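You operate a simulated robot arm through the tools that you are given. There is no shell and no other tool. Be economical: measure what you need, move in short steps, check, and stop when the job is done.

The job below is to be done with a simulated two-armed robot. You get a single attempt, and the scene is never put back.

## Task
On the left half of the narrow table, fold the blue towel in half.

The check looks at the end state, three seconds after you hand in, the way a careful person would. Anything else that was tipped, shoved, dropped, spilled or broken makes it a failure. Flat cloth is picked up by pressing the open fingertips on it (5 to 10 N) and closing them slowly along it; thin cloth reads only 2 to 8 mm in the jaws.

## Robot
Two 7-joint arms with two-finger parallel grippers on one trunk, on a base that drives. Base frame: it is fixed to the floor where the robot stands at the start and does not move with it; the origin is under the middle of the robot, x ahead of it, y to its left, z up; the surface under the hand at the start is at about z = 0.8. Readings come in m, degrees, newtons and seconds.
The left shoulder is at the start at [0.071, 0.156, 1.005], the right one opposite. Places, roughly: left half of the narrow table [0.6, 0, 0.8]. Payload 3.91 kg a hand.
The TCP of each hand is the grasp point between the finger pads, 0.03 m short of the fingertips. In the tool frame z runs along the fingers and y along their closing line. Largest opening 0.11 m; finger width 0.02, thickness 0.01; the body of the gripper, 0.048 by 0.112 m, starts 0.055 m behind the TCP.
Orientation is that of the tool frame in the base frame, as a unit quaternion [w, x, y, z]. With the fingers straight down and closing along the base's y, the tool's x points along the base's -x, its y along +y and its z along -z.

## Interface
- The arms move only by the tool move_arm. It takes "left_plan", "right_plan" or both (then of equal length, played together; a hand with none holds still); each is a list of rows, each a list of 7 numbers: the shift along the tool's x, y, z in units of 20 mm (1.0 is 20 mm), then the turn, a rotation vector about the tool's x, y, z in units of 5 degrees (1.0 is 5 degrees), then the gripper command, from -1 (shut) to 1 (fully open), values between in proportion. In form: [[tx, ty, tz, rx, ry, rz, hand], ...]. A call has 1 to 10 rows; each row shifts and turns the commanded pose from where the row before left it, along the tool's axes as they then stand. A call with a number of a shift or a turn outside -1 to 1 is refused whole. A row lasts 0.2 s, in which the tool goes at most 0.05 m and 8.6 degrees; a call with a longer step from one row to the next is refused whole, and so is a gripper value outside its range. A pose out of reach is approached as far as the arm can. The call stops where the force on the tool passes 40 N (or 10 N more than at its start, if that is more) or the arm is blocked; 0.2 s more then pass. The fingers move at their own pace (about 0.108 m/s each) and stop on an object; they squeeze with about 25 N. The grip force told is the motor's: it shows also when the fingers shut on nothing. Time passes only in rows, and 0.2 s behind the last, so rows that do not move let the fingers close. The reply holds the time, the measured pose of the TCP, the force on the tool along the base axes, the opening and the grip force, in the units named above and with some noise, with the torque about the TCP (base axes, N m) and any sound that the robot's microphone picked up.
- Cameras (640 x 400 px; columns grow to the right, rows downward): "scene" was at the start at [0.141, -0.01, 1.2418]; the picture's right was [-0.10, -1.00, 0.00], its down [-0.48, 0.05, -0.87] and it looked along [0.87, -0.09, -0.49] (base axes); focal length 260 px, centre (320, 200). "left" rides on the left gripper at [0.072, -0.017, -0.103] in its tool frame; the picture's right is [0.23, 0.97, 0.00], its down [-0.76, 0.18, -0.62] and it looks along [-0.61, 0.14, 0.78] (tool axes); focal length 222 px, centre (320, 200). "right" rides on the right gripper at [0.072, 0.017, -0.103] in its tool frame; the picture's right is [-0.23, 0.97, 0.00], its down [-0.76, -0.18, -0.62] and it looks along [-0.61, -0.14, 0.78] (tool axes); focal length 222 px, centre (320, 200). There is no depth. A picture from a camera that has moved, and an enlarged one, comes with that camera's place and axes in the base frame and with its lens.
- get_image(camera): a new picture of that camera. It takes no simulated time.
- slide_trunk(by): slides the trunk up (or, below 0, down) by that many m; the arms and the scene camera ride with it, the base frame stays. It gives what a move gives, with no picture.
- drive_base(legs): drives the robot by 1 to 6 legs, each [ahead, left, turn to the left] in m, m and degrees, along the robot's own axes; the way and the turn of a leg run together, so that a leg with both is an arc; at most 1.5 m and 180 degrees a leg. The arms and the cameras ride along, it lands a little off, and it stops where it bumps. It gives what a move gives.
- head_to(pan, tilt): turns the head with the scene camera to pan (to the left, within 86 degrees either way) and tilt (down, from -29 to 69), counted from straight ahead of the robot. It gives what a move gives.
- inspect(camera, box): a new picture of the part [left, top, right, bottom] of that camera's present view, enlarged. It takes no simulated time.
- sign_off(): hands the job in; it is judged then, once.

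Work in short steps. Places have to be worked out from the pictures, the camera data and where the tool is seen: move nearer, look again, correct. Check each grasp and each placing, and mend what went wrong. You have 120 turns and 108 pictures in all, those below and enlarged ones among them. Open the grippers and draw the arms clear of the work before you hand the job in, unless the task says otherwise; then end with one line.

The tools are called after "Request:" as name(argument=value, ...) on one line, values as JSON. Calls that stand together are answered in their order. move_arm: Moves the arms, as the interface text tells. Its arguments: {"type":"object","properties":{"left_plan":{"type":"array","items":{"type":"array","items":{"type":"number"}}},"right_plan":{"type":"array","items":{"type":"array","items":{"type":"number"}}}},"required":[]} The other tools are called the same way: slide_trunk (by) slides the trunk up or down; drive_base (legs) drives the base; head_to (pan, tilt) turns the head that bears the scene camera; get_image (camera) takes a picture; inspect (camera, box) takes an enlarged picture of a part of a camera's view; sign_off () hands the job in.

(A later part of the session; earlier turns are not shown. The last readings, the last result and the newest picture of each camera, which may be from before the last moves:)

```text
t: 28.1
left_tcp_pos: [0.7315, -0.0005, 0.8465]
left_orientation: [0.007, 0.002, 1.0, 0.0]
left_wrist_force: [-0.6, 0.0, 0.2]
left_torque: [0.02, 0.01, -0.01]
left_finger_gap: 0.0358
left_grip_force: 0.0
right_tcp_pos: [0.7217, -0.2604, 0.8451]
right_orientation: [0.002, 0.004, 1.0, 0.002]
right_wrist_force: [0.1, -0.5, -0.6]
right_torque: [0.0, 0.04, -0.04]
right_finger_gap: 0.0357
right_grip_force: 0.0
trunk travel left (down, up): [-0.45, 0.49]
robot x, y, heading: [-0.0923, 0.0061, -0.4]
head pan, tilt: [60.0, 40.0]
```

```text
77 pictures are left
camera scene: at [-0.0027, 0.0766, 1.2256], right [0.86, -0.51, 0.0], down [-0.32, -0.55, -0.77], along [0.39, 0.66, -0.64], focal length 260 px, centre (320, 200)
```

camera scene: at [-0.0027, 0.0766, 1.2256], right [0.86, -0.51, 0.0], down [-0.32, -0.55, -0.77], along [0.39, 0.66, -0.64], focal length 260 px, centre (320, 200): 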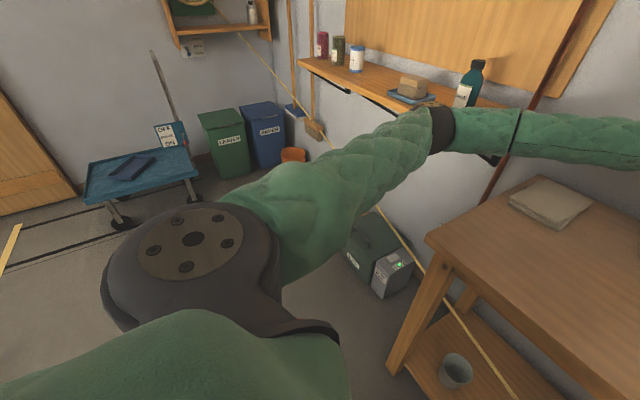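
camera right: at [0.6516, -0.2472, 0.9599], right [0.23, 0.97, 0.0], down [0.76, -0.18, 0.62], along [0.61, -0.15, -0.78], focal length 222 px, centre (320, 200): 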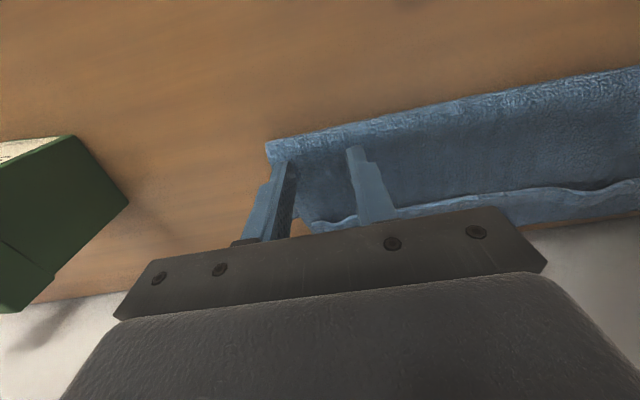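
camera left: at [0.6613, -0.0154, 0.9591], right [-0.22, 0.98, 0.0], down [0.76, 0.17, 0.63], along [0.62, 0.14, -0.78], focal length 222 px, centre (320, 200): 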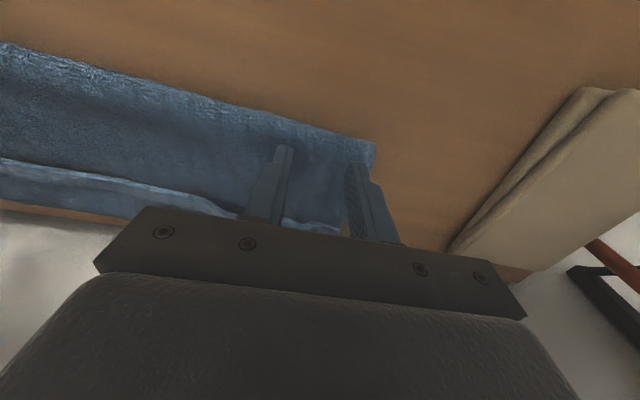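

The left elbow is against the shelf edge again, so the base needs to shift right. I'll check the right side for clearance from the cord before driving.

Request:
move_arm(left_plan=[[0, 0, -0.8, 0, 0, 0, -0.35], [0, 0, -0.8, 0, 0, 0, -0.35], [0, 0, -0.8, 0, 0, 0, -0.35]], right_plan=[[0, 0, -0.8, 0, 0, 0, -0.35], [0, 0, -0.8, 0, 0, 0, -0.35], [0, 0, -0.8, 0, 0, 0, -0.35]])

Request:
head_to(pan=-70, tilt=45)

Request:
get_image(camera="scene")

Request:
head_to(pan=-40, tilt=66)

Request:
get_image(camera="scene")

```text
t: 28.9
left_tcp_pos: [0.7327, 0.0024, 0.891]
left_orientation: [0.004, 0.002, 1.0, -0.001]
left_wrist_force: [-0.2, 0.5, -0.5]
left_torque: [0.04, 0.0, 0.0]
left_finger_gap: 0.0356
left_grip_force: 0.0
right_tcp_pos: [0.7244, -0.2582, 0.8907]
right_orientation: [0.0, 0.004, 1.0, 0.0]
right_wrist_force: [-0.3, -0.7, 0.0]
right_torque: [0.01, 0.03, -0.03]
right_finger_gap: 0.0357
right_grip_force: 0.0
trunk travel left (down, up): [-0.45, 0.49]
robot x, y, heading: [-0.094, 0.0069, 0.0]
head pan, tilt: [60.0, 40.0]
```

```text
t: 31.0
left_tcp_pos: [0.7338, -0.0001, 0.8914]
left_orientation: [0.005, 0.003, 1.0, -0.001]
left_wrist_force: [-0.2, 0.1, 0.2]
left_torque: [-0.02, 0.01, 0.0]
left_finger_gap: 0.0354
left_grip_force: 0.1
right_tcp_pos: [0.7254, -0.2573, 0.8913]
right_orientation: [0.0, 0.004, 1.0, 0.0]
right_wrist_force: [0.5, -0.2, -0.5]
right_torque: [-0.01, 0.0, 0.01]
right_finger_gap: 0.0359
right_grip_force: 0.1
trunk travel left (down, up): [-0.45, 0.49]
robot x, y, heading: [-0.0936, 0.0077, -0.4]
head pan, tilt: [-70.0, 45.0]
```

```text
76 pictures are left
camera scene: at [-0.0149, -0.0711, 1.2178], right [-0.94, -0.34, 0.0], down [-0.24, 0.67, -0.71], along [0.24, -0.67, -0.71], focal length 260 px, centre (320, 200)
```

scene: 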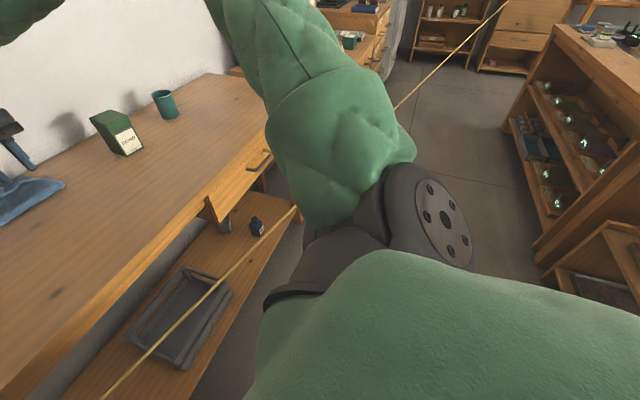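

```text
t: 31.9
left_tcp_pos: [0.7336, 0.0017, 0.8914]
left_orientation: [0.005, 0.003, 1.0, -0.001]
left_wrist_force: [0.8, -0.4, -0.8]
left_torque: [0.03, 0.01, 0.03]
left_finger_gap: 0.0357
left_grip_force: 0.0
right_tcp_pos: [0.725, -0.2579, 0.891]
right_orientation: [0.0, 0.004, 1.0, 0.0]
right_wrist_force: [0.5, -0.8, -0.8]
right_torque: [0.01, -0.02, 0.0]
right_finger_gap: 0.0358
right_grip_force: 0.0
trunk travel left (down, up): [-0.45, 0.49]
robot x, y, heading: [-0.0919, 0.0078, -0.3]
head pan, tilt: [-40.0, 66.0]
```

```text
75 pictures are left
camera scene: at [0.003, -0.0331, 1.1917], right [-0.65, -0.76, 0.0], down [-0.7, 0.59, -0.41], along [0.31, -0.26, -0.91], focal length 260 px, centre (320, 200)
```

scene: 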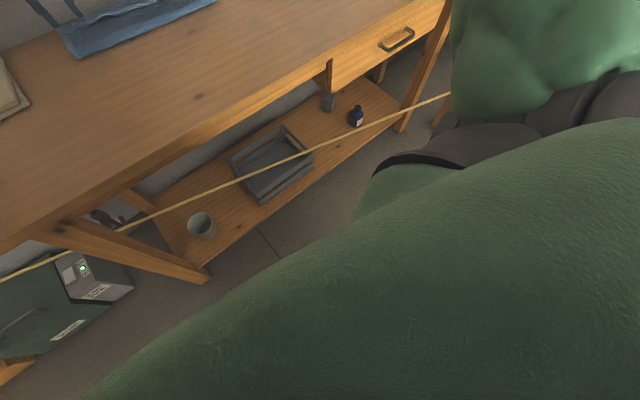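

The cord runs nearly parallel to the table ahead of the robot, so a small move to the right barely changes the clearance. I'll shift the base 0.09 m right and 0.02 m back, with the hands raised above the cloth.

Request:
drive_base(legs=[[-0.02, 0, 0], [0, -0.09, 0]])

Request:
head_to(pan=60, tilt=40)

Request:
get_image(camera="scene")

```text
t: 33.4
left_tcp_pos: [0.7125, -0.0928, 0.8911]
left_orientation: [0.004, 0.005, 1.0, 0.0]
left_wrist_force: [0.2, -1.3, -0.5]
left_torque: [0.02, -0.02, 0.01]
left_finger_gap: 0.0358
left_grip_force: 0.1
right_tcp_pos: [0.7034, -0.3512, 0.8887]
right_orientation: [0.0, 0.004, 1.0, 0.001]
right_wrist_force: [-0.3, -0.1, -1.1]
right_torque: [0.01, 0.0, 0.01]
right_finger_gap: 0.0356
right_grip_force: 0.1
trunk travel left (down, up): [-0.45, 0.49]
robot x, y, heading: [-0.1108, -0.0812, -0.5]
head pan, tilt: [-40.0, 66.0]
```

```text
t: 35.2
left_tcp_pos: [0.7123, -0.0923, 0.8922]
left_orientation: [0.004, 0.005, 1.0, -0.001]
left_wrist_force: [0.1, -0.5, -0.1]
left_torque: [0.02, 0.0, 0.03]
left_finger_gap: 0.0357
left_grip_force: 0.1
right_tcp_pos: [0.7033, -0.3518, 0.8898]
right_orientation: [0.0, 0.004, 1.0, 0.0]
right_wrist_force: [-0.5, 0.5, -0.3]
right_torque: [0.0, 0.02, -0.03]
right_finger_gap: 0.0357
right_grip_force: 0.1
trunk travel left (down, up): [-0.45, 0.49]
robot x, y, heading: [-0.115, -0.0838, -0.7]
head pan, tilt: [60.0, 40.0]
```

```text
74 pictures are left
camera scene: at [-0.0198, -0.0123, 1.225], right [0.86, -0.51, 0.0], down [-0.33, -0.55, -0.77], along [0.39, 0.66, -0.64], focal length 260 px, centre (320, 200)
```

scene: 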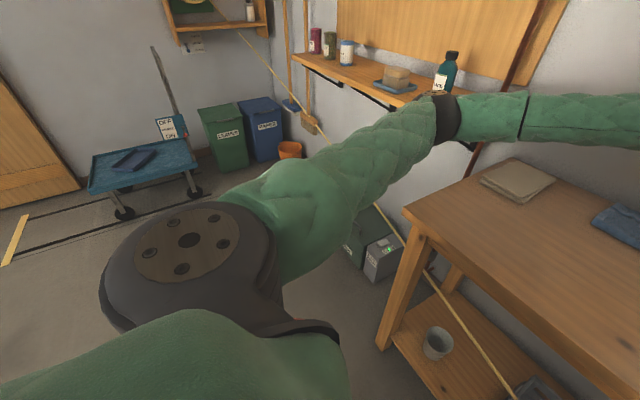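

The elbow is now clear of the shelf. I'll return the hands over the fold corners.

Request:
move_arm(left_plan=[[-0.2, 0.94, 0.2, 0, 0, 0, -0.35], [-0.2, 0.94, 0.2, 0, 0, 0, -0.35], [-0.2, 0.94, 0.3, 0, 0, 0, -0.35], [-0.2, 0.94, 0.4, 0, 0, 0, -0.35], [-0.2, 0.94, 0.4, 0, 0, 0, -0.35], [0, 0, 0.4, 0, 0, 0, -0.35], [0, 0, 0.4, 0, 0, 0, -0.35]], right_plan=[[-0.19, 0.94, 0.2, 0, 0, 0, -0.35], [-0.19, 0.94, 0.2, 0, 0, 0, -0.35], [-0.19, 0.94, 0.3, 0, 0, 0, -0.35], [-0.19, 0.94, 0.4, 0, 0, 0, -0.35], [-0.19, 0.94, 0.4, 0, 0, 0, -0.35], [0, 0, 0.4, 0, 0, 0, -0.35], [0, 0, 0.4, 0, 0, 0, -0.35]])

Request:
get_image(camera="left")

Request:
get_image(camera="right")

```text
t: 36.8
left_tcp_pos: [0.7333, 0.0028, 0.8457]
left_orientation: [0.005, 0.003, 1.0, 0.0]
left_wrist_force: [0.0, 0.0, -0.6]
left_torque: [0.0, 0.0, -0.01]
left_finger_gap: 0.0355
left_grip_force: 0.2
right_tcp_pos: [0.7224, -0.2575, 0.8444]
right_orientation: [0.0, 0.004, 1.0, 0.0]
right_wrist_force: [-0.8, -0.1, -0.5]
right_torque: [0.01, 0.0, -0.02]
right_finger_gap: 0.0356
right_grip_force: 0.1
trunk travel left (down, up): [-0.45, 0.49]
robot x, y, heading: [-0.1174, -0.0853, -0.6]
head pan, tilt: [60.0, 40.0]
```

```text
73 pictures are left
camera left: at [0.6613, -0.0134, 0.9487], right [-0.22, 0.98, 0.0], down [0.76, 0.17, 0.63], along [0.62, 0.14, -0.78], focal length 222 px, centre (320, 200)
```

left: 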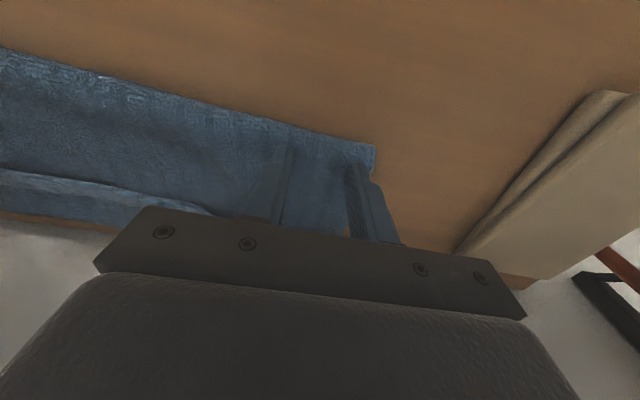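

```text
72 pictures are left
camera right: at [0.6521, -0.2399, 0.948], right [0.24, 0.97, 0.0], down [0.76, -0.18, 0.62], along [0.61, -0.15, -0.78], focal length 222 px, centre (320, 200)
```

right: 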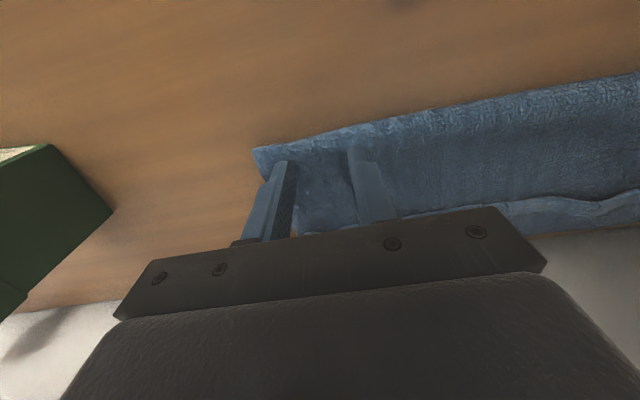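

Both hands are positioned, so I'll continue pressing in fine steps.

Request:
move_arm(left_plan=[[0, 0, 0.2, 0, 0, 0, -0.35], [0, 0, 0.15, 0, 0, 0, -0.35], [0, 0, 0, 0, 0, 0, -0.35]], right_plan=[[0, 0, 0.2, 0, 0, 0, -0.35], [0, 0, 0.1, 0, 0, 0, -0.35], [0, 0, 0, 0, 0, 0, -0.35]])

```text
t: 37.6
left_tcp_pos: [0.734, 0.0018, 0.8398]
left_orientation: [0.005, 0.004, 1.0, -0.001]
left_wrist_force: [0.7, 0.7, 2.7]
left_torque: [0.02, 0.0, 0.0]
left_finger_gap: 0.0355
left_grip_force: 0.0
right_tcp_pos: [0.723, -0.2579, 0.839]
right_orientation: [0.0, 0.004, 1.0, 0.0]
right_wrist_force: [0.4, 0.3, 1.3]
right_torque: [-0.02, 0.01, 0.01]
right_finger_gap: 0.0358
right_grip_force: 0.0
trunk travel left (down, up): [-0.45, 0.49]
robot x, y, heading: [-0.1128, -0.0836, -0.6]
head pan, tilt: [60.0, 40.0]
```

Light contact has begun at this height. I'll press a bit more and close slowly on both layers.

Request:
move_arm(left_plan=[[0, 0, 0.12, 0, 0, 0, -0.35], [0, 0, 0.05, 0, 0, 0, -0.35], [0, 0, 0, 0, 0, 0, -0.35]], right_plan=[[0, 0, 0.12, 0, 0, 0, -0.35], [0, 0, 0.08, 0, 0, 0, -0.35], [0, 0, 0, 0, 0, 0, -0.35]])

```text
t: 38.4
left_tcp_pos: [0.7331, 0.0029, 0.8367]
left_orientation: [0.006, 0.004, 1.0, -0.001]
left_wrist_force: [1.9, 0.3, 9.1]
left_torque: [-0.03, -0.05, 0.03]
left_finger_gap: 0.0355
left_grip_force: 0.0
right_tcp_pos: [0.7217, -0.2561, 0.8353]
right_orientation: [0.001, 0.004, 1.0, 0.001]
right_wrist_force: [2.7, 0.6, 8.7]
right_torque: [-0.04, -0.04, -0.03]
right_finger_gap: 0.0351
right_grip_force: 0.0
trunk travel left (down, up): [-0.45, 0.49]
robot x, y, heading: [-0.1121, -0.0863, -0.3]
head pan, tilt: [60.0, 40.0]
```

Request:
move_arm(left_plan=[[0, 0, 0, 0, 0, 0, -0.43], [0, 0, 0, 0, 0, 0, -0.5], [0, 0, 0, 0, 0, 0, -0.58], [0, 0, 0, 0, 0, 0, -0.66], [0, 0, 0, 0, 0, 0, -0.74], [0, 0, 0, 0, 0, 0, -0.82], [0, 0, 0, 0, 0, 0, -0.9], [0, 0, 0, 0, 0, 0, -1], [0, 0, 0, 0, 0, 0, -1]], right_plan=[[0, 0, 0, 0, 0, 0, -0.43], [0, 0, 0, 0, 0, 0, -0.5], [0, 0, 0, 0, 0, 0, -0.58], [0, 0, 0, 0, 0, 0, -0.66], [0, 0, 0, 0, 0, 0, -0.74], [0, 0, 0, 0, 0, 0, -0.82], [0, 0, 0, 0, 0, 0, -0.9], [0, 0, 0, 0, 0, 0, -1], [0, 0, 0, 0, 0, 0, -1]])

Request:
get_image(camera="left")

Request:
get_image(camera="right")

```text
t: 40.4
left_tcp_pos: [0.7339, 0.0025, 0.8377]
left_orientation: [0.006, 0.004, 1.0, -0.001]
left_wrist_force: [-1.2, -1.6, 11.5]
left_torque: [-0.12, 0.0, -0.01]
left_finger_gap: 0.0
left_grip_force: 24.7
right_tcp_pos: [0.7217, -0.2555, 0.8357]
right_orientation: [0.0, 0.004, 1.0, 0.001]
right_wrist_force: [-0.6, 4.7, 8.6]
right_torque: [0.16, -0.01, 0.01]
right_finger_gap: 0.0078
right_grip_force: 24.8
trunk travel left (down, up): [-0.45, 0.49]
robot x, y, heading: [-0.1124, -0.0803, -0.4]
head pan, tilt: [60.0, 40.0]
```

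```text
71 pictures are left
camera left: at [0.6603, -0.0139, 0.9394], right [-0.22, 0.98, 0.0], down [0.76, 0.17, 0.63], along [0.62, 0.14, -0.78], focal length 222 px, centre (320, 200)
```

left: 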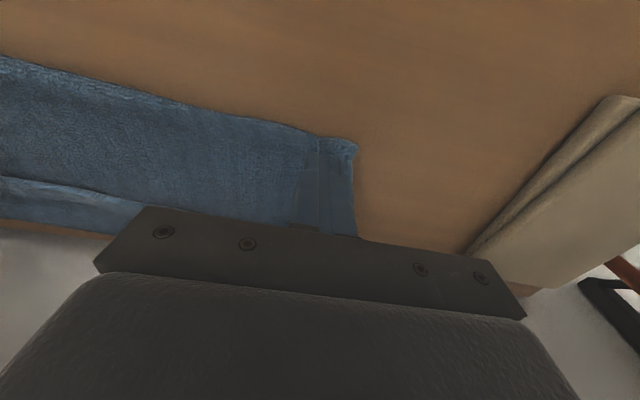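

```text
70 pictures are left
camera right: at [0.6495, -0.2395, 0.9398], right [0.24, 0.97, 0.0], down [0.76, -0.19, 0.62], along [0.61, -0.15, -0.78], focal length 222 px, centre (320, 200)
```

right: 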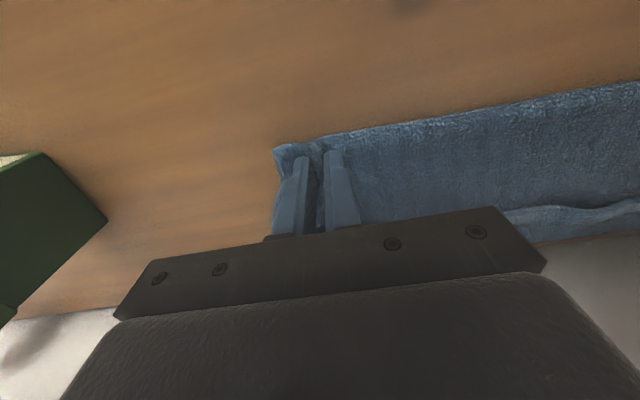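

The right hand holds both layers at 7.8 mm, but the left slipped off at 0. I'll reopen the left, press slightly harder, and close again.

Request:
move_arm(left_plan=[[0, 0, -0.2, 0, 0, 0, -0.9], [0, 0, 0, 0, 0, 0, -0.6], [0, 0, 0, 0, 0, 0, -0.35], [0, 0, 0, 0, 0, 0, -0.35], [0, 0, 0.22, 0, 0, 0, -0.35], [0, 0, 0.07, 0, 0, 0, -0.35], [0, 0, 0, 0, 0, 0, -0.35]])

```text
t: 42.0
left_tcp_pos: [0.7319, 0.0021, 0.836]
left_orientation: [0.006, 0.004, 1.0, 0.0]
left_wrist_force: [4.1, 0.5, 14.3]
left_torque: [-0.05, -0.03, 0.05]
left_finger_gap: 0.0355
left_grip_force: 0.1
right_tcp_pos: [0.7218, -0.2575, 0.8362]
right_orientation: [0.001, 0.004, 1.0, 0.0]
right_wrist_force: [-0.4, 2.0, 8.0]
right_torque: [0.04, 0.02, 0.04]
right_finger_gap: 0.0077
right_grip_force: 25.1
trunk travel left (down, up): [-0.45, 0.49]
robot x, y, heading: [-0.1143, -0.0816, -0.2]
head pan, tilt: [60.0, 40.0]
```

Request:
move_arm(left_plan=[[0, 0, 0, 0, 0, 0, -0.43], [0, 0, 0, 0, 0, 0, -0.5], [0, 0, 0, 0, 0, 0, -0.58], [0, 0, 0, 0, 0, 0, -0.66], [0, 0, 0, 0, 0, 0, -0.74], [0, 0, 0, 0, 0, 0, -0.82], [0, 0, 0, 0, 0, 0, -0.9], [0, 0, 0, 0, 0, 0, -1], [0, 0, 0, 0, 0, 0, -1]])

Request:
get_image(camera="left")

```text
t: 44.0
left_tcp_pos: [0.7319, 0.0022, 0.8352]
left_orientation: [0.007, 0.004, 1.0, -0.001]
left_wrist_force: [0.9, -7.8, 18.9]
left_torque: [-0.26, 0.04, 0.03]
left_finger_gap: 0.0074
left_grip_force: 25.0
right_tcp_pos: [0.7216, -0.2564, 0.8352]
right_orientation: [0.001, 0.004, 1.0, 0.001]
right_wrist_force: [1.1, 5.3, 6.6]
right_torque: [0.16, -0.03, 0.0]
right_finger_gap: 0.0074
right_grip_force: 24.9
trunk travel left (down, up): [-0.45, 0.49]
robot x, y, heading: [-0.111, -0.0814, -0.3]
head pan, tilt: [60.0, 40.0]
```

```text
69 pictures are left
camera left: at [0.6602, -0.0141, 0.9376], right [-0.22, 0.98, 0.0], down [0.76, 0.17, 0.63], along [0.62, 0.13, -0.78], focal length 222 px, centre (320, 200)
```

left: 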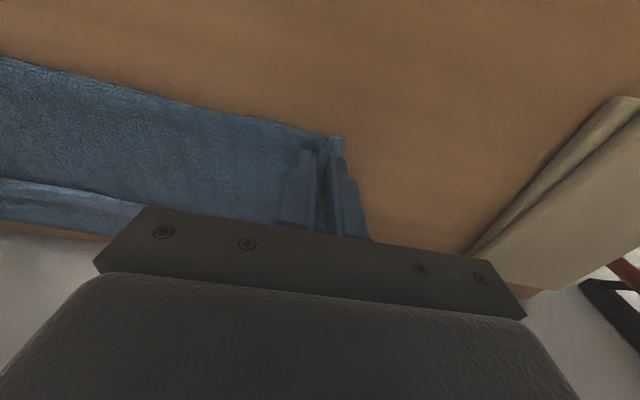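

Both hands now hold both layers near the fold. I'll lift the bundle so both halves hang from the fold, which should let gravity uncurl the hem before I lay it down.

Request:
move_arm(left_plan=[[0, -0.1, -0.5, 0, 0, 0, -1], [0.2, 0, -0.9, 0, 0, 0, -1], [0.2, 0, -0.9, 0, 0, 0, -1], [0.2, 0, -0.9, 0, 0, 0, -1], [0.2, 0, -0.9, 0, 0, 0, -1], [0.2, 0, -0.9, 0, 0, 0, -1], [0, 0, -0.9, 0, 0, 0, -1], [0, 0, -0.9, 0, 0, 0, -1], [0, 0, -0.9, 0, 0, 0, -1], [0, 0, -0.9, 0, 0, 0, -1]], right_plan=[[0, 0.1, -0.5, 0, 0, 0, -1], [0.2, 0, -0.9, 0, 0, 0, -1], [0.2, 0, -0.9, 0, 0, 0, -1], [0.2, 0, -0.9, 0, 0, 0, -1], [0.2, 0, -0.9, 0, 0, 0, -1], [0.2, 0, -0.9, 0, 0, 0, -1], [0, 0, -0.9, 0, 0, 0, -1], [0, 0, -0.9, 0, 0, 0, -1], [0, 0, -0.9, 0, 0, 0, -1], [0, 0, -0.9, 0, 0, 0, -1]])

Request:
head_to(pan=-3, tilt=35)

Request:
get_image(camera="scene")

Request:
get_image(camera="left")

```text
t: 46.2
left_tcp_pos: [0.7111, 0.0012, 1.0051]
left_orientation: [0.005, 0.004, 1.0, -0.001]
left_wrist_force: [-0.1, -2.1, 0.3]
left_torque: [0.0, 0.02, 0.04]
left_finger_gap: 0.0072
left_grip_force: 24.8
right_tcp_pos: [0.7027, -0.2548, 1.0061]
right_orientation: [0.0, 0.004, 1.0, 0.0]
right_wrist_force: [0.5, 1.2, -0.6]
right_torque: [0.08, -0.01, 0.08]
right_finger_gap: 0.0074
right_grip_force: 24.9
trunk travel left (down, up): [-0.45, 0.49]
robot x, y, heading: [-0.1146, -0.0851, -0.5]
head pan, tilt: [60.0, 40.0]
```

```text
t: 47.5
left_tcp_pos: [0.7127, 0.0018, 1.0041]
left_orientation: [0.005, 0.004, 1.0, 0.0]
left_wrist_force: [0.2, -1.1, 0.6]
left_torque: [-0.11, 0.05, 0.02]
left_finger_gap: 0.0074
left_grip_force: 24.4
right_tcp_pos: [0.7019, -0.2544, 1.006]
right_orientation: [0.0, 0.004, 1.0, 0.0]
right_wrist_force: [0.6, 1.1, -0.1]
right_torque: [0.09, 0.01, 0.03]
right_finger_gap: 0.0072
right_grip_force: 24.6
trunk travel left (down, up): [-0.45, 0.49]
robot x, y, heading: [-0.1164, -0.0855, -0.4]
head pan, tilt: [-3.0, 35.0]
```

```text
68 pictures are left
camera scene: at [0.025, -0.0907, 1.2326], right [-0.06, -1.0, 0.0], down [-0.57, 0.03, -0.82], along [0.82, -0.05, -0.57], focal length 260 px, centre (320, 200)
```

scene: 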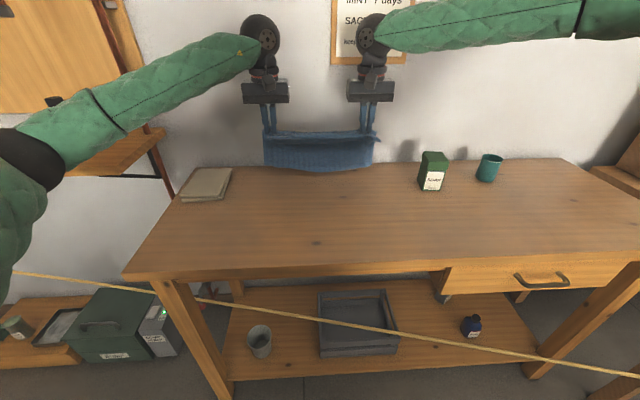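

```text
67 pictures are left
camera left: at [0.6395, -0.0144, 1.1069], right [-0.22, 0.98, 0.0], down [0.76, 0.17, 0.63], along [0.62, 0.14, -0.78], focal length 222 px, centre (320, 200)
```

left: 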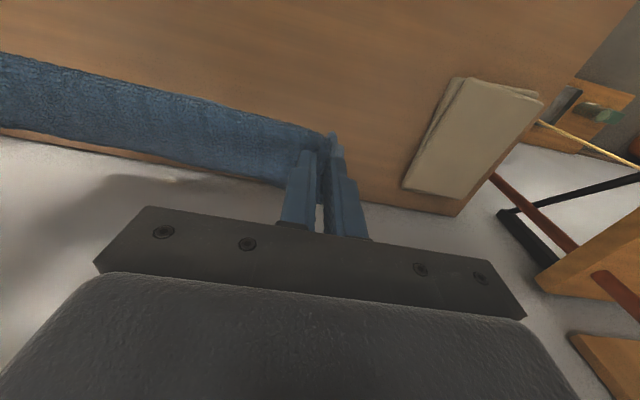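

The bundle is hanging from both hands. I'll zoom in to see whether both halves hang at equal length.

Request:
inspect(camera="scene", box=[230, 70, 410, 190])

Request:
inspect(camera="right", box=[240, 40, 640, 290])

```text
3.33 times, centred on (320, 130) of scene
camera zoom: at [0.025, -0.0907, 1.2326], right [-0.06, -1.0, 0.0], down [-0.57, 0.03, -0.82], along [0.82, -0.05, -0.57], focal length 868 px, centre (320, 433)
```

zoom: 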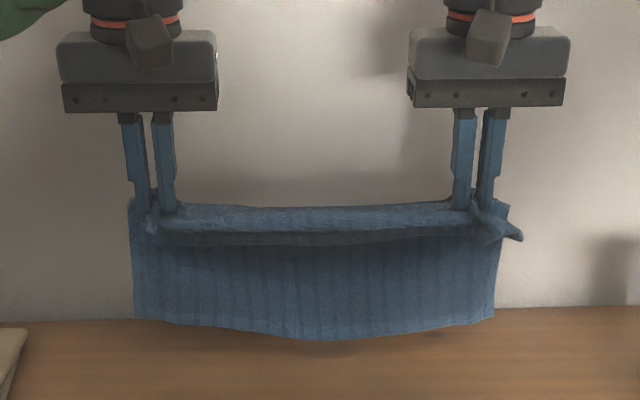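

```text
1.60 times, centred on (440, 165) of right
camera zoom: at [0.6307, -0.2365, 1.1098], right [0.24, 0.97, 0.0], down [0.76, -0.19, 0.62], along [0.61, -0.15, -0.78], focal length 355 px, centre (128, 256)
```

zoom: 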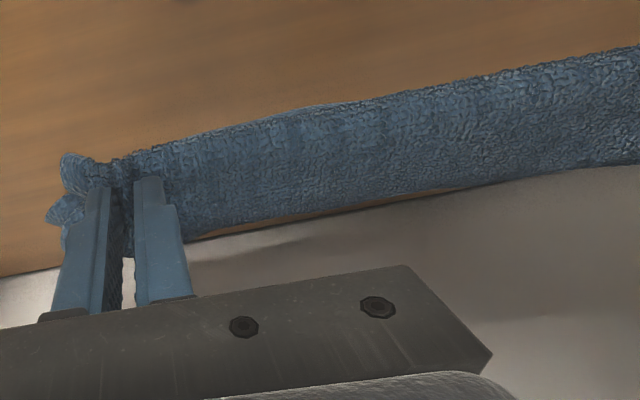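

Both halves hang evenly, with no hem showing below. I'll lower until the free edges touch and then swing back toward the robot so the layers lay out flat away from it.

Request:
move_arm(left_plan=[[0, 0, 0.8, 0, 0, 0, -1], [0, 0, 0.8, 0, 0, 0, -1], [0, 0, 0.9, 0, 0, 0, -1], [0.7, 0, 0.3, 0, 0, 0, -1], [1, 0, 0.1, 0, 0, 0, -1], [1, 0, 0.25, 0, 0, 0, -1], [0.99, 0, 0.41, 0, 0, 0, -1], [0.89, 0, 0.56, 0, 0, 0, -1]], right_plan=[[0, 0, 0.8, 0, 0, 0, -1], [0, 0, 0.8, 0, 0, 0, -1], [0, 0, 0.9, 0, 0, 0, -1], [0.7, 0, 0.3, 0, 0, 0, -1], [1, 0, 0.1, 0, 0, 0, -1], [1, 0, 0.25, 0, 0, 0, -1], [0.99, 0, 0.41, 0, 0, 0, -1], [0.89, 0, 0.56, 0, 0, 0, -1]])

Request:
get_image(camera="scene")

Request:
get_image(camera="left")

```text
t: 49.3
left_tcp_pos: [0.6219, 0.0003, 0.9217]
left_orientation: [0.006, 0.004, 1.0, 0.0]
left_wrist_force: [0.5, -1.5, 0.5]
left_torque: [-0.04, -0.01, 0.02]
left_finger_gap: 0.0074
left_grip_force: 25.0
right_tcp_pos: [0.6101, -0.2532, 0.9245]
right_orientation: [0.0, 0.005, 1.0, 0.0]
right_wrist_force: [0.7, 1.4, 0.6]
right_torque: [0.04, -0.02, 0.03]
right_finger_gap: 0.0073
right_grip_force: 24.8
trunk travel left (down, up): [-0.45, 0.49]
robot x, y, heading: [-0.113, -0.0842, -0.3]
head pan, tilt: [-3.0, 35.0]
```

```text
64 pictures are left
camera scene: at [0.0247, -0.0906, 1.2327], right [-0.06, -1.0, 0.0], down [-0.57, 0.03, -0.82], along [0.82, -0.05, -0.57], focal length 260 px, centre (320, 200)
```

scene: 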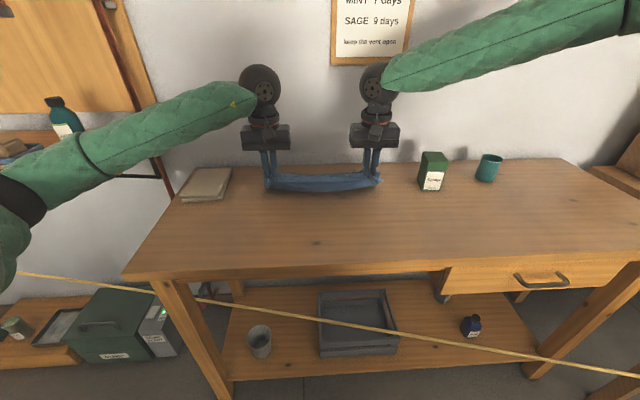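

```text
63 pictures are left
camera left: at [0.5493, -0.015, 1.0241], right [-0.22, 0.98, 0.0], down [0.76, 0.17, 0.63], along [0.62, 0.13, -0.78], focal length 222 px, centre (320, 200)
```

left: 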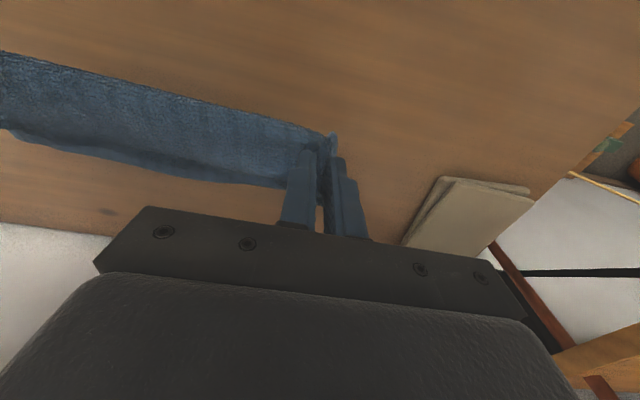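

The edges trail nicely away at about x = 0.72. I'll lower the rest of the way.

Request:
move_arm(left_plan=[[0.6, 0, 0.6, 0, 0, 0, -1], [0.5, 0, 0.7, 0, 0, 0, -1], [0.4, 0, 0.8, 0, 0, 0, -1], [0.3, 0, 0.8, 0, 0, 0, -1], [0.2, 0, 0.8, 0, 0, 0, -1], [0, 0, 0.3, 0, 0, 0, -1]], right_plan=[[0.6, 0, 0.6, 0, 0, 0, -1], [0.5, 0, 0.7, 0, 0, 0, -1], [0.4, 0, 0.8, 0, 0, 0, -1], [0.3, 0, 0.8, 0, 0, 0, -1], [0.2, 0, 0.8, 0, 0, 0, -1], [0, 0, 0.4, 0, 0, 0, -1]])

Request:
get_image(camera="left")

Request:
get_image(camera="right")

```text
t: 50.7
left_tcp_pos: [0.5827, 0.0013, 0.8422]
left_orientation: [0.005, 0.005, 1.0, 0.0]
left_wrist_force: [-0.1, -0.6, 0.1]
left_torque: [-0.04, -0.01, 0.04]
left_finger_gap: 0.0072
left_grip_force: 24.6
right_tcp_pos: [0.5725, -0.2539, 0.8431]
right_orientation: [0.0, 0.005, 1.0, 0.001]
right_wrist_force: [-0.9, 1.4, 1.2]
right_torque: [0.08, 0.03, 0.02]
right_finger_gap: 0.0073
right_grip_force: 24.8
trunk travel left (down, up): [-0.45, 0.49]
robot x, y, heading: [-0.114, -0.0819, -0.6]
head pan, tilt: [-3.0, 35.0]
```

```text
62 pictures are left
camera left: at [0.5109, -0.0149, 0.9445], right [-0.22, 0.98, 0.0], down [0.76, 0.17, 0.63], along [0.62, 0.14, -0.78], focal length 222 px, centre (320, 200)
```

left: 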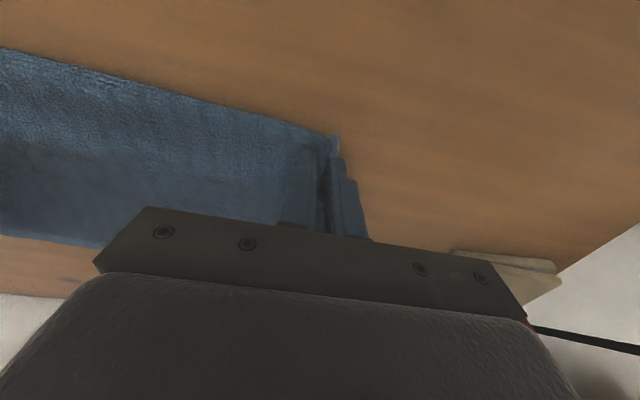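

```text
61 pictures are left
camera right: at [0.5, -0.2359, 0.9462], right [0.24, 0.97, 0.0], down [0.76, -0.19, 0.62], along [0.61, -0.15, -0.78], focal length 222 px, centre (320, 200)
```

right: 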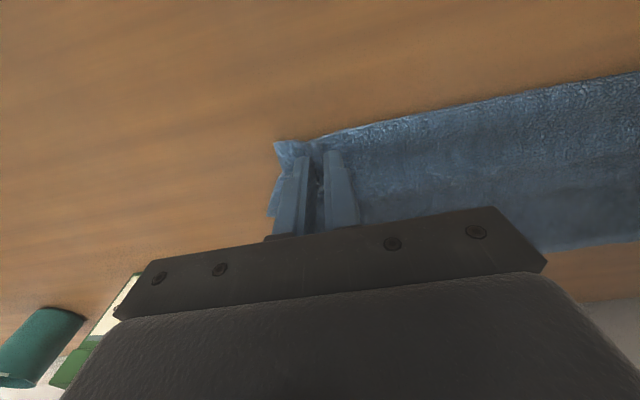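

It is laid flat with no curled strip visible. I'll lower slightly, open the fingers slowly to spread the pinches, and lift away.

Request:
move_arm(left_plan=[[0, 0.1, 0.15, 0, 0, 0, -1], [0, 0, 0, 0, 0, 0, -0.85], [0, 0, 0, 0, 0, 0, -0.7], [0, 0, 0, 0, 0, 0, -0.5], [0, 0, 0, 0, 0, 0, -0.4], [0, 0, -0.4, 0, 0, 0, -0.4], [0, 0, -0.8, 0, 0, 0, -0.4], [0, 0, -1, 0, 0, 0, -0.4], [0, 0, -1, 0, 0, 0, -0.4], [0, 0, -1, 0, 0, 0, -0.4]], right_plan=[[0, -0.1, 0.15, 0, 0, 0, -1], [0, 0, 0, 0, 0, 0, -0.85], [0, 0, 0, 0, 0, 0, -0.7], [0, 0, 0, 0, 0, 0, -0.5], [0, 0, 0, 0, 0, 0, -0.4], [0, 0, -0.4, 0, 0, 0, -0.4], [0, 0, -0.8, 0, 0, 0, -0.4], [0, 0, -1, 0, 0, 0, -0.4], [0, 0, -1, 0, 0, 0, -0.4], [0, 0, -1, 0, 0, 0, -0.4]])

Request:
get_image(camera="left")

Request:
get_image(camera="right")

Request:
inspect(camera="scene", box=[220, 130, 420, 255])

```text
t: 52.9
left_tcp_pos: [0.5813, 0.0053, 0.9241]
left_orientation: [0.005, 0.005, 1.0, -0.001]
left_wrist_force: [-0.1, -1.2, 0.4]
left_torque: [-0.01, 0.05, 0.01]
left_finger_gap: 0.033
left_grip_force: 0.0
right_tcp_pos: [0.5711, -0.2556, 0.9242]
right_orientation: [0.0, 0.004, 1.0, 0.001]
right_wrist_force: [0.2, 0.5, -0.2]
right_torque: [0.03, -0.05, -0.03]
right_finger_gap: 0.0329
right_grip_force: 0.0
trunk travel left (down, up): [-0.45, 0.49]
robot x, y, heading: [-0.111, -0.0838, -0.5]
head pan, tilt: [-3.0, 35.0]
```

```text
60 pictures are left
camera left: at [0.5096, -0.0108, 1.0259], right [-0.22, 0.98, 0.0], down [0.76, 0.17, 0.63], along [0.62, 0.14, -0.78], focal length 222 px, centre (320, 200)
```

left: 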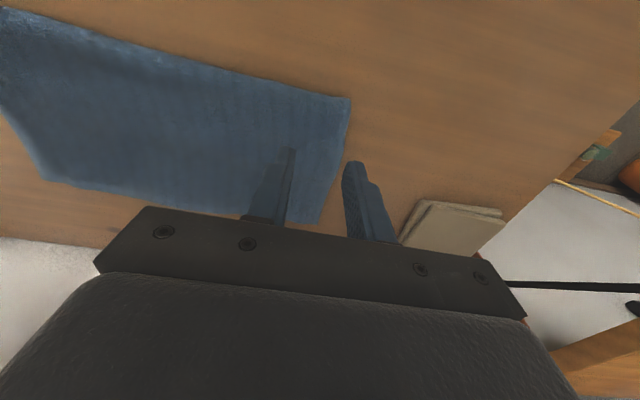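

```text
59 pictures are left
camera right: at [0.4989, -0.2387, 1.0275], right [0.24, 0.97, 0.0], down [0.76, -0.18, 0.62], along [0.61, -0.15, -0.78], focal length 222 px, centre (320, 200)
```

right: 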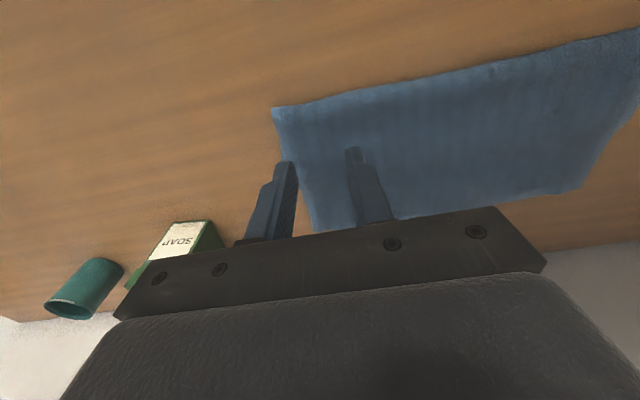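

```text
3.20 times, centred on (320, 192) of scene
camera zoom: at [0.0242, -0.0908, 1.2326], right [-0.06, -1.0, 0.0], down [-0.57, 0.03, -0.82], along [0.82, -0.05, -0.57], focal length 834 px, centre (320, 224)
```

zoom: 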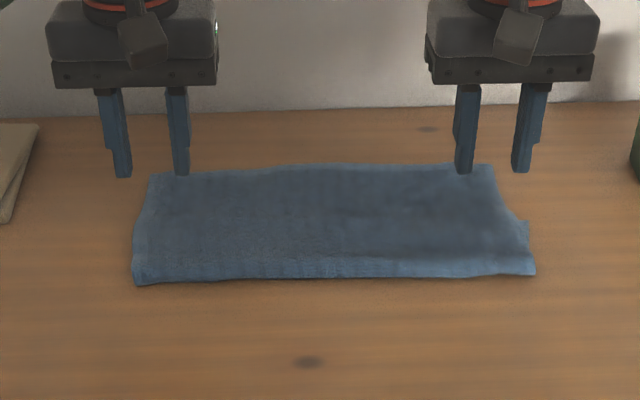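

The towel lies flat and folded. I'll draw both arms up and clear, then check the fold and the surroundings.

Request:
move_arm(left_plan=[[0, 0, -1, 0, 0, 0, 0], [0, 0, -1, 0, 0, 0, 1], [0.5, 0.5, -1, 0, 0, 0, 1], [0.5, 0.5, -1, 0, 0, 0, 1], [0.5, 0.5, -1, 0, 0, 0, 1]], right_plan=[[0, 0, -1, 0, 0, 0, 0], [0, 0, -1, 0, 0, 0, 1], [0.5, -0.5, -1, 0, 0, 0, 1], [0.5, -0.5, -1, 0, 0, 0, 1], [0.5, -0.5, -1, 0, 0, 0, 1]])

Request:
get_image(camera="scene")

Request:
inspect(camera="scene", box=[240, 150, 400, 250])

Request:
get_image(camera="right")

Request:
get_image(camera="left")

```text
t: 54.1
left_tcp_pos: [0.5485, 0.0343, 1.0231]
left_orientation: [0.006, 0.004, 1.0, -0.001]
left_wrist_force: [-0.5, -0.7, -0.3]
left_torque: [0.01, -0.02, -0.03]
left_finger_gap: 0.11
left_grip_force: 0.1
right_tcp_pos: [0.5391, -0.2853, 1.024]
right_orientation: [0.001, 0.004, 1.0, 0.0]
right_wrist_force: [0.0, -1.1, -0.2]
right_torque: [0.02, -0.02, 0.0]
right_finger_gap: 0.1102
right_grip_force: 0.1
trunk travel left (down, up): [-0.45, 0.49]
robot x, y, heading: [-0.1135, -0.0821, -0.6]
head pan, tilt: [-3.0, 35.0]
```

```text
57 pictures are left
camera scene: at [0.0233, -0.0907, 1.2328], right [-0.06, -1.0, 0.0], down [-0.57, 0.03, -0.82], along [0.82, -0.05, -0.57], focal length 260 px, centre (320, 200)
```

scene: 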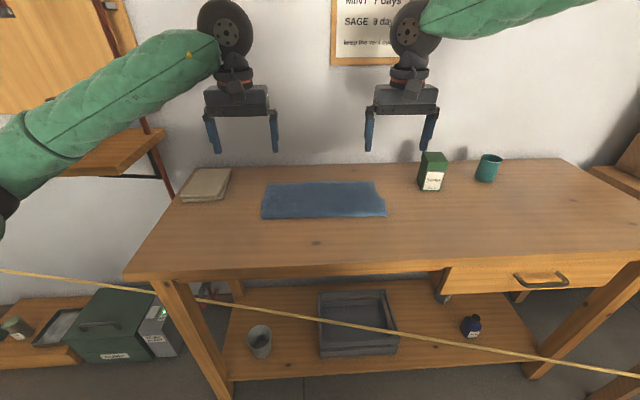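

```text
4.00 times, centred on (320, 200) of scene
camera zoom: at [0.0233, -0.0907, 1.2328], right [-0.06, -1.0, 0.0], down [-0.57, 0.03, -0.82], along [0.82, -0.05, -0.57], focal length 1042 px, centre (320, 200)
```

zoom: 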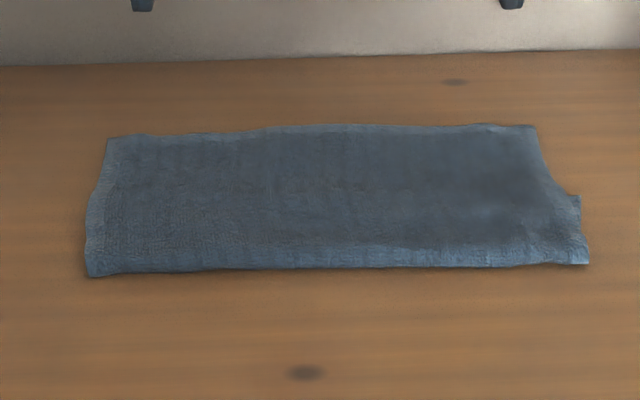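

```text
55 pictures are left
camera right: at [0.4679, -0.2675, 1.128], right [0.24, 0.97, 0.0], down [0.76, -0.19, 0.62], along [0.61, -0.15, -0.78], focal length 222 px, centre (320, 200)
```

right: 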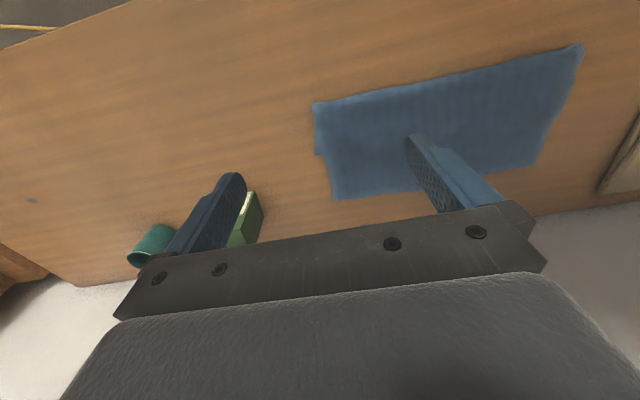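

```text
54 pictures are left
camera left: at [0.4768, 0.0188, 1.1266], right [-0.22, 0.98, 0.0], down [0.76, 0.17, 0.63], along [0.62, 0.14, -0.78], focal length 222 px, centre (320, 200)
```

left: 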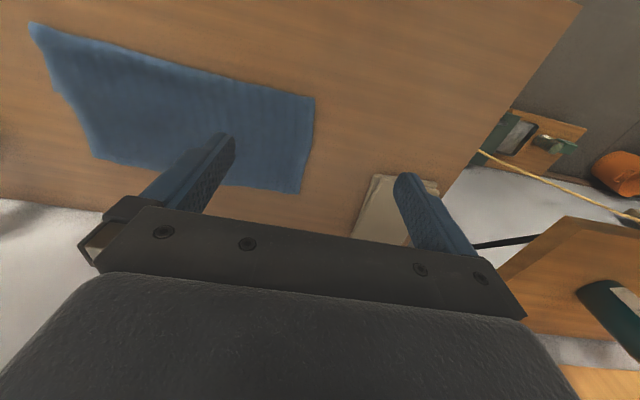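

Measuring again, the pile is about 0.17 m deep, while half of the 0.265 m towel would be 0.133 m. The layer underneath is short: a step at the right side shows it ends about 0.10 m from the fold. The true mid-line lies about 3.7 cm inside the fold on the top layer, so I'll pinch the top layer there, lift so both halves hang equally, and lay it again.

Request:
move_arm(left_plan=[[-0.27, -0.2, 0.9, 0, 0, 0, 0.5], [-0.27, -0.2, 0.9, 0, 0, 0, 0], [-0.27, -0.2, 0.9, 0, 0, 0, -0.35], [-0.27, -0.2, 0.9, 0, 0, 0, -0.35], [-0.27, -0.2, 0.9, 0, 0, 0, -0.35], [-0.27, -0.2, 0.9, 0, 0, 0, -0.35], [-0.27, -0.2, 0.9, 0, 0, 0, -0.35], [-0.27, -0.2, 0.9, 0, 0, 0, -0.35], [-0.27, -0.2, 0.9, 0, 0, 0, -0.35]], right_plan=[[-0.29, 0.19, 0.9, 0, 0, 0, 0.5], [-0.29, 0.19, 0.9, 0, 0, 0, 0], [-0.29, 0.19, 0.9, 0, 0, 0, -0.35], [-0.29, 0.19, 0.9, 0, 0, 0, -0.35], [-0.29, 0.19, 0.9, 0, 0, 0, -0.35], [-0.29, 0.19, 0.9, 0, 0, 0, -0.35], [-0.29, 0.19, 0.9, 0, 0, 0, -0.35], [-0.29, 0.19, 0.9, 0, 0, 0, -0.35], [-0.29, 0.19, 0.9, 0, 0, 0, -0.35]])

Request:
get_image(camera="left")

Request:
get_image(camera="right")

```text
t: 56.1
left_tcp_pos: [0.5997, -0.0039, 0.8594]
left_orientation: [0.004, 0.004, 1.0, -0.001]
left_wrist_force: [0.3, 0.7, 0.0]
left_torque: [-0.01, 0.02, -0.03]
left_finger_gap: 0.0357
left_grip_force: 0.1
right_tcp_pos: [0.5939, -0.2516, 0.8614]
right_orientation: [-0.001, 0.005, 1.0, 0.001]
right_wrist_force: [-0.6, -1.2, -0.3]
right_torque: [-0.01, 0.03, -0.01]
right_finger_gap: 0.0357
right_grip_force: 0.1
trunk travel left (down, up): [-0.45, 0.49]
robot x, y, heading: [-0.1124, -0.0857, -0.6]
head pan, tilt: [-3.0, 35.0]
```

```text
53 pictures are left
camera left: at [0.5284, -0.0188, 0.9619], right [-0.22, 0.98, 0.0], down [0.76, 0.17, 0.63], along [0.62, 0.14, -0.78], focal length 222 px, centre (320, 200)
```

left: 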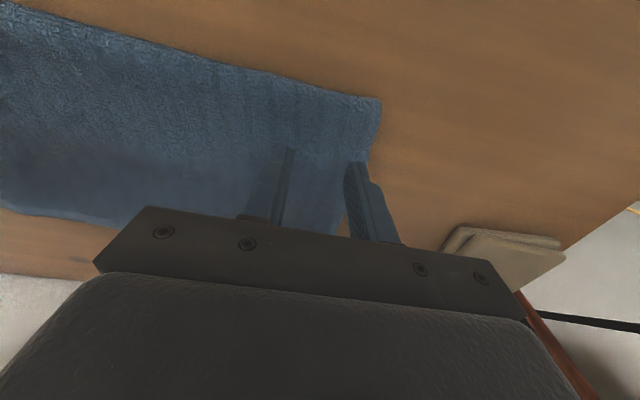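

```text
52 pictures are left
camera right: at [0.5232, -0.2346, 0.9657], right [0.24, 0.97, 0.0], down [0.76, -0.19, 0.62], along [0.6, -0.15, -0.78], focal length 222 px, centre (320, 200)
```

right: 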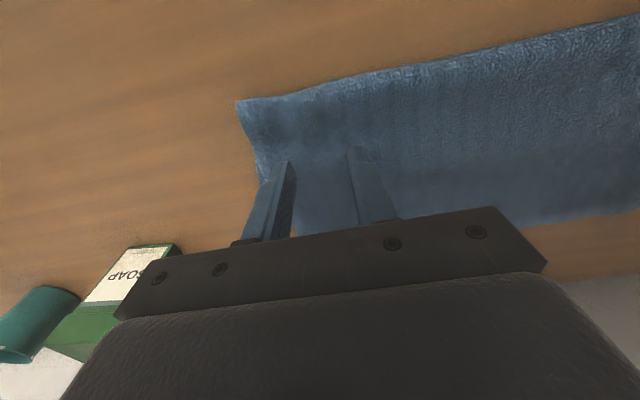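

The grip positions are about 5–8 mm past the target line. I'll nudge them toward the robot and lower to light contact.

Request:
move_arm(left_plan=[[0.25, 0, 0.3, 0, 0, 0, -0.35], [0, 0, 0.3, 0, 0, 0, -0.35], [0, 0, 0.3, 0, 0, 0, -0.35], [0, 0, 0.15, 0, 0, 0, -0.35], [0, 0, 0, 0, 0, 0, -0.35]], right_plan=[[0.4, 0, 0.3, 0, 0, 0, -0.35], [0, 0, 0.3, 0, 0, 0, -0.35], [0, 0, 0.3, 0, 0, 0, -0.35], [0, 0, 0.25, 0, 0, 0, -0.35], [0, 0, 0, 0, 0, 0, -0.35]])

```text
t: 57.3
left_tcp_pos: [0.5942, -0.0026, 0.8404]
left_orientation: [0.004, 0.004, 1.0, -0.001]
left_wrist_force: [0.6, 0.1, 0.9]
left_torque: [-0.04, -0.06, -0.01]
left_finger_gap: 0.0357
left_grip_force: 0.0
right_tcp_pos: [0.5857, -0.2515, 0.8387]
right_orientation: [0.0, 0.004, 1.0, 0.001]
right_wrist_force: [-0.3, -0.5, 0.2]
right_torque: [0.02, 0.01, 0.0]
right_finger_gap: 0.0356
right_grip_force: 0.1
trunk travel left (down, up): [-0.45, 0.49]
robot x, y, heading: [-0.116, -0.0868, -0.6]
head pan, tilt: [-3.0, 35.0]
```

Contact is just beginning, so I'll go down a couple of millimetres more.

Request:
move_arm(left_plan=[[0, 0, 0.1, 0, 0, 0, -0.35], [0, 0, 0.07, 0, 0, 0, -0.35], [0, 0, 0, 0, 0, 0, -0.35]], right_plan=[[0, 0, 0.1, 0, 0, 0, -0.35], [0, 0, 0.07, 0, 0, 0, -0.35], [0, 0, 0, 0, 0, 0, -0.35]])

```text
t: 58.1
left_tcp_pos: [0.5942, -0.0018, 0.8369]
left_orientation: [0.006, 0.005, 1.0, 0.0]
left_wrist_force: [0.3, 0.1, 2.5]
left_torque: [0.0, -0.04, 0.02]
left_finger_gap: 0.0359
left_grip_force: 0.1
right_tcp_pos: [0.5858, -0.2524, 0.8356]
right_orientation: [0.001, 0.004, 1.0, 0.0]
right_wrist_force: [0.2, -0.8, 9.4]
right_torque: [-0.01, 0.02, -0.02]
right_finger_gap: 0.0358
right_grip_force: 0.0
trunk travel left (down, up): [-0.45, 0.49]
robot x, y, heading: [-0.114, -0.0866, -0.6]
head pan, tilt: [-3.0, 35.0]
```

The right hand presses with 9 N. I'll lower the left another 1.2 mm and then close both slowly.

Request:
move_arm(left_plan=[[0, 0, 0.06, 0, 0, 0, -0.35], [0, 0, 0, 0, 0, 0, -0.43], [0, 0, 0, 0, 0, 0, -0.5], [0, 0, 0, 0, 0, 0, -0.58], [0, 0, 0, 0, 0, 0, -0.66], [0, 0, 0, 0, 0, 0, -0.74], [0, 0, 0, 0, 0, 0, -0.82], [0, 0, 0, 0, 0, 0, -0.9], [0, 0, 0, 0, 0, 0, -1], [0, 0, 0, 0, 0, 0, -1]], right_plan=[[0, 0, 0, 0, 0, 0, -0.35], [0, 0, 0, 0, 0, 0, -0.43], [0, 0, 0, 0, 0, 0, -0.5], [0, 0, 0, 0, 0, 0, -0.58], [0, 0, 0, 0, 0, 0, -0.66], [0, 0, 0, 0, 0, 0, -0.74], [0, 0, 0, 0, 0, 0, -0.82], [0, 0, 0, 0, 0, 0, -0.9], [0, 0, 0, 0, 0, 0, -1], [0, 0, 0, 0, 0, 0, -1]])

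Request:
get_image(camera="left")

Request:
get_image(camera="right")

```text
t: 60.3
left_tcp_pos: [0.5936, -0.0021, 0.8369]
left_orientation: [0.006, 0.004, 1.0, -0.001]
left_wrist_force: [-0.3, -17.1, 7.4]
left_torque: [-0.54, 0.0, 0.05]
left_finger_gap: 0.0044
left_grip_force: 24.8
right_tcp_pos: [0.5859, -0.2513, 0.8358]
right_orientation: [0.0, 0.005, 1.0, 0.001]
right_wrist_force: [-0.5, 15.2, 10.2]
right_torque: [0.47, -0.02, 0.0]
right_finger_gap: 0.009
right_grip_force: 25.4
trunk travel left (down, up): [-0.45, 0.49]
robot x, y, heading: [-0.1162, -0.0827, -0.6]
head pan, tilt: [-3.0, 35.0]
```

```text
51 pictures are left
camera left: at [0.5219, -0.0183, 0.9394], right [-0.22, 0.98, 0.0], down [0.76, 0.17, 0.63], along [0.62, 0.13, -0.78], focal length 222 px, centre (320, 200)
```

left: 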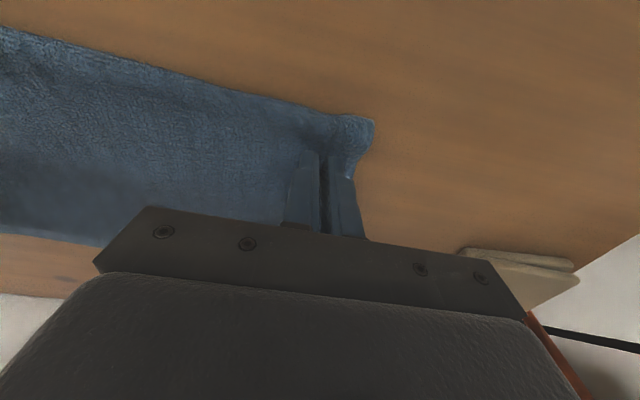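

```text
50 pictures are left
camera right: at [0.5138, -0.2336, 0.9396], right [0.24, 0.97, 0.0], down [0.76, -0.19, 0.62], along [0.61, -0.15, -0.78], focal length 222 px, centre (320, 200)
```

right: 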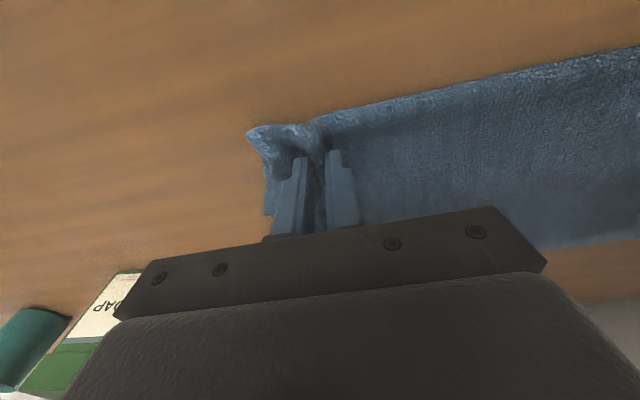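

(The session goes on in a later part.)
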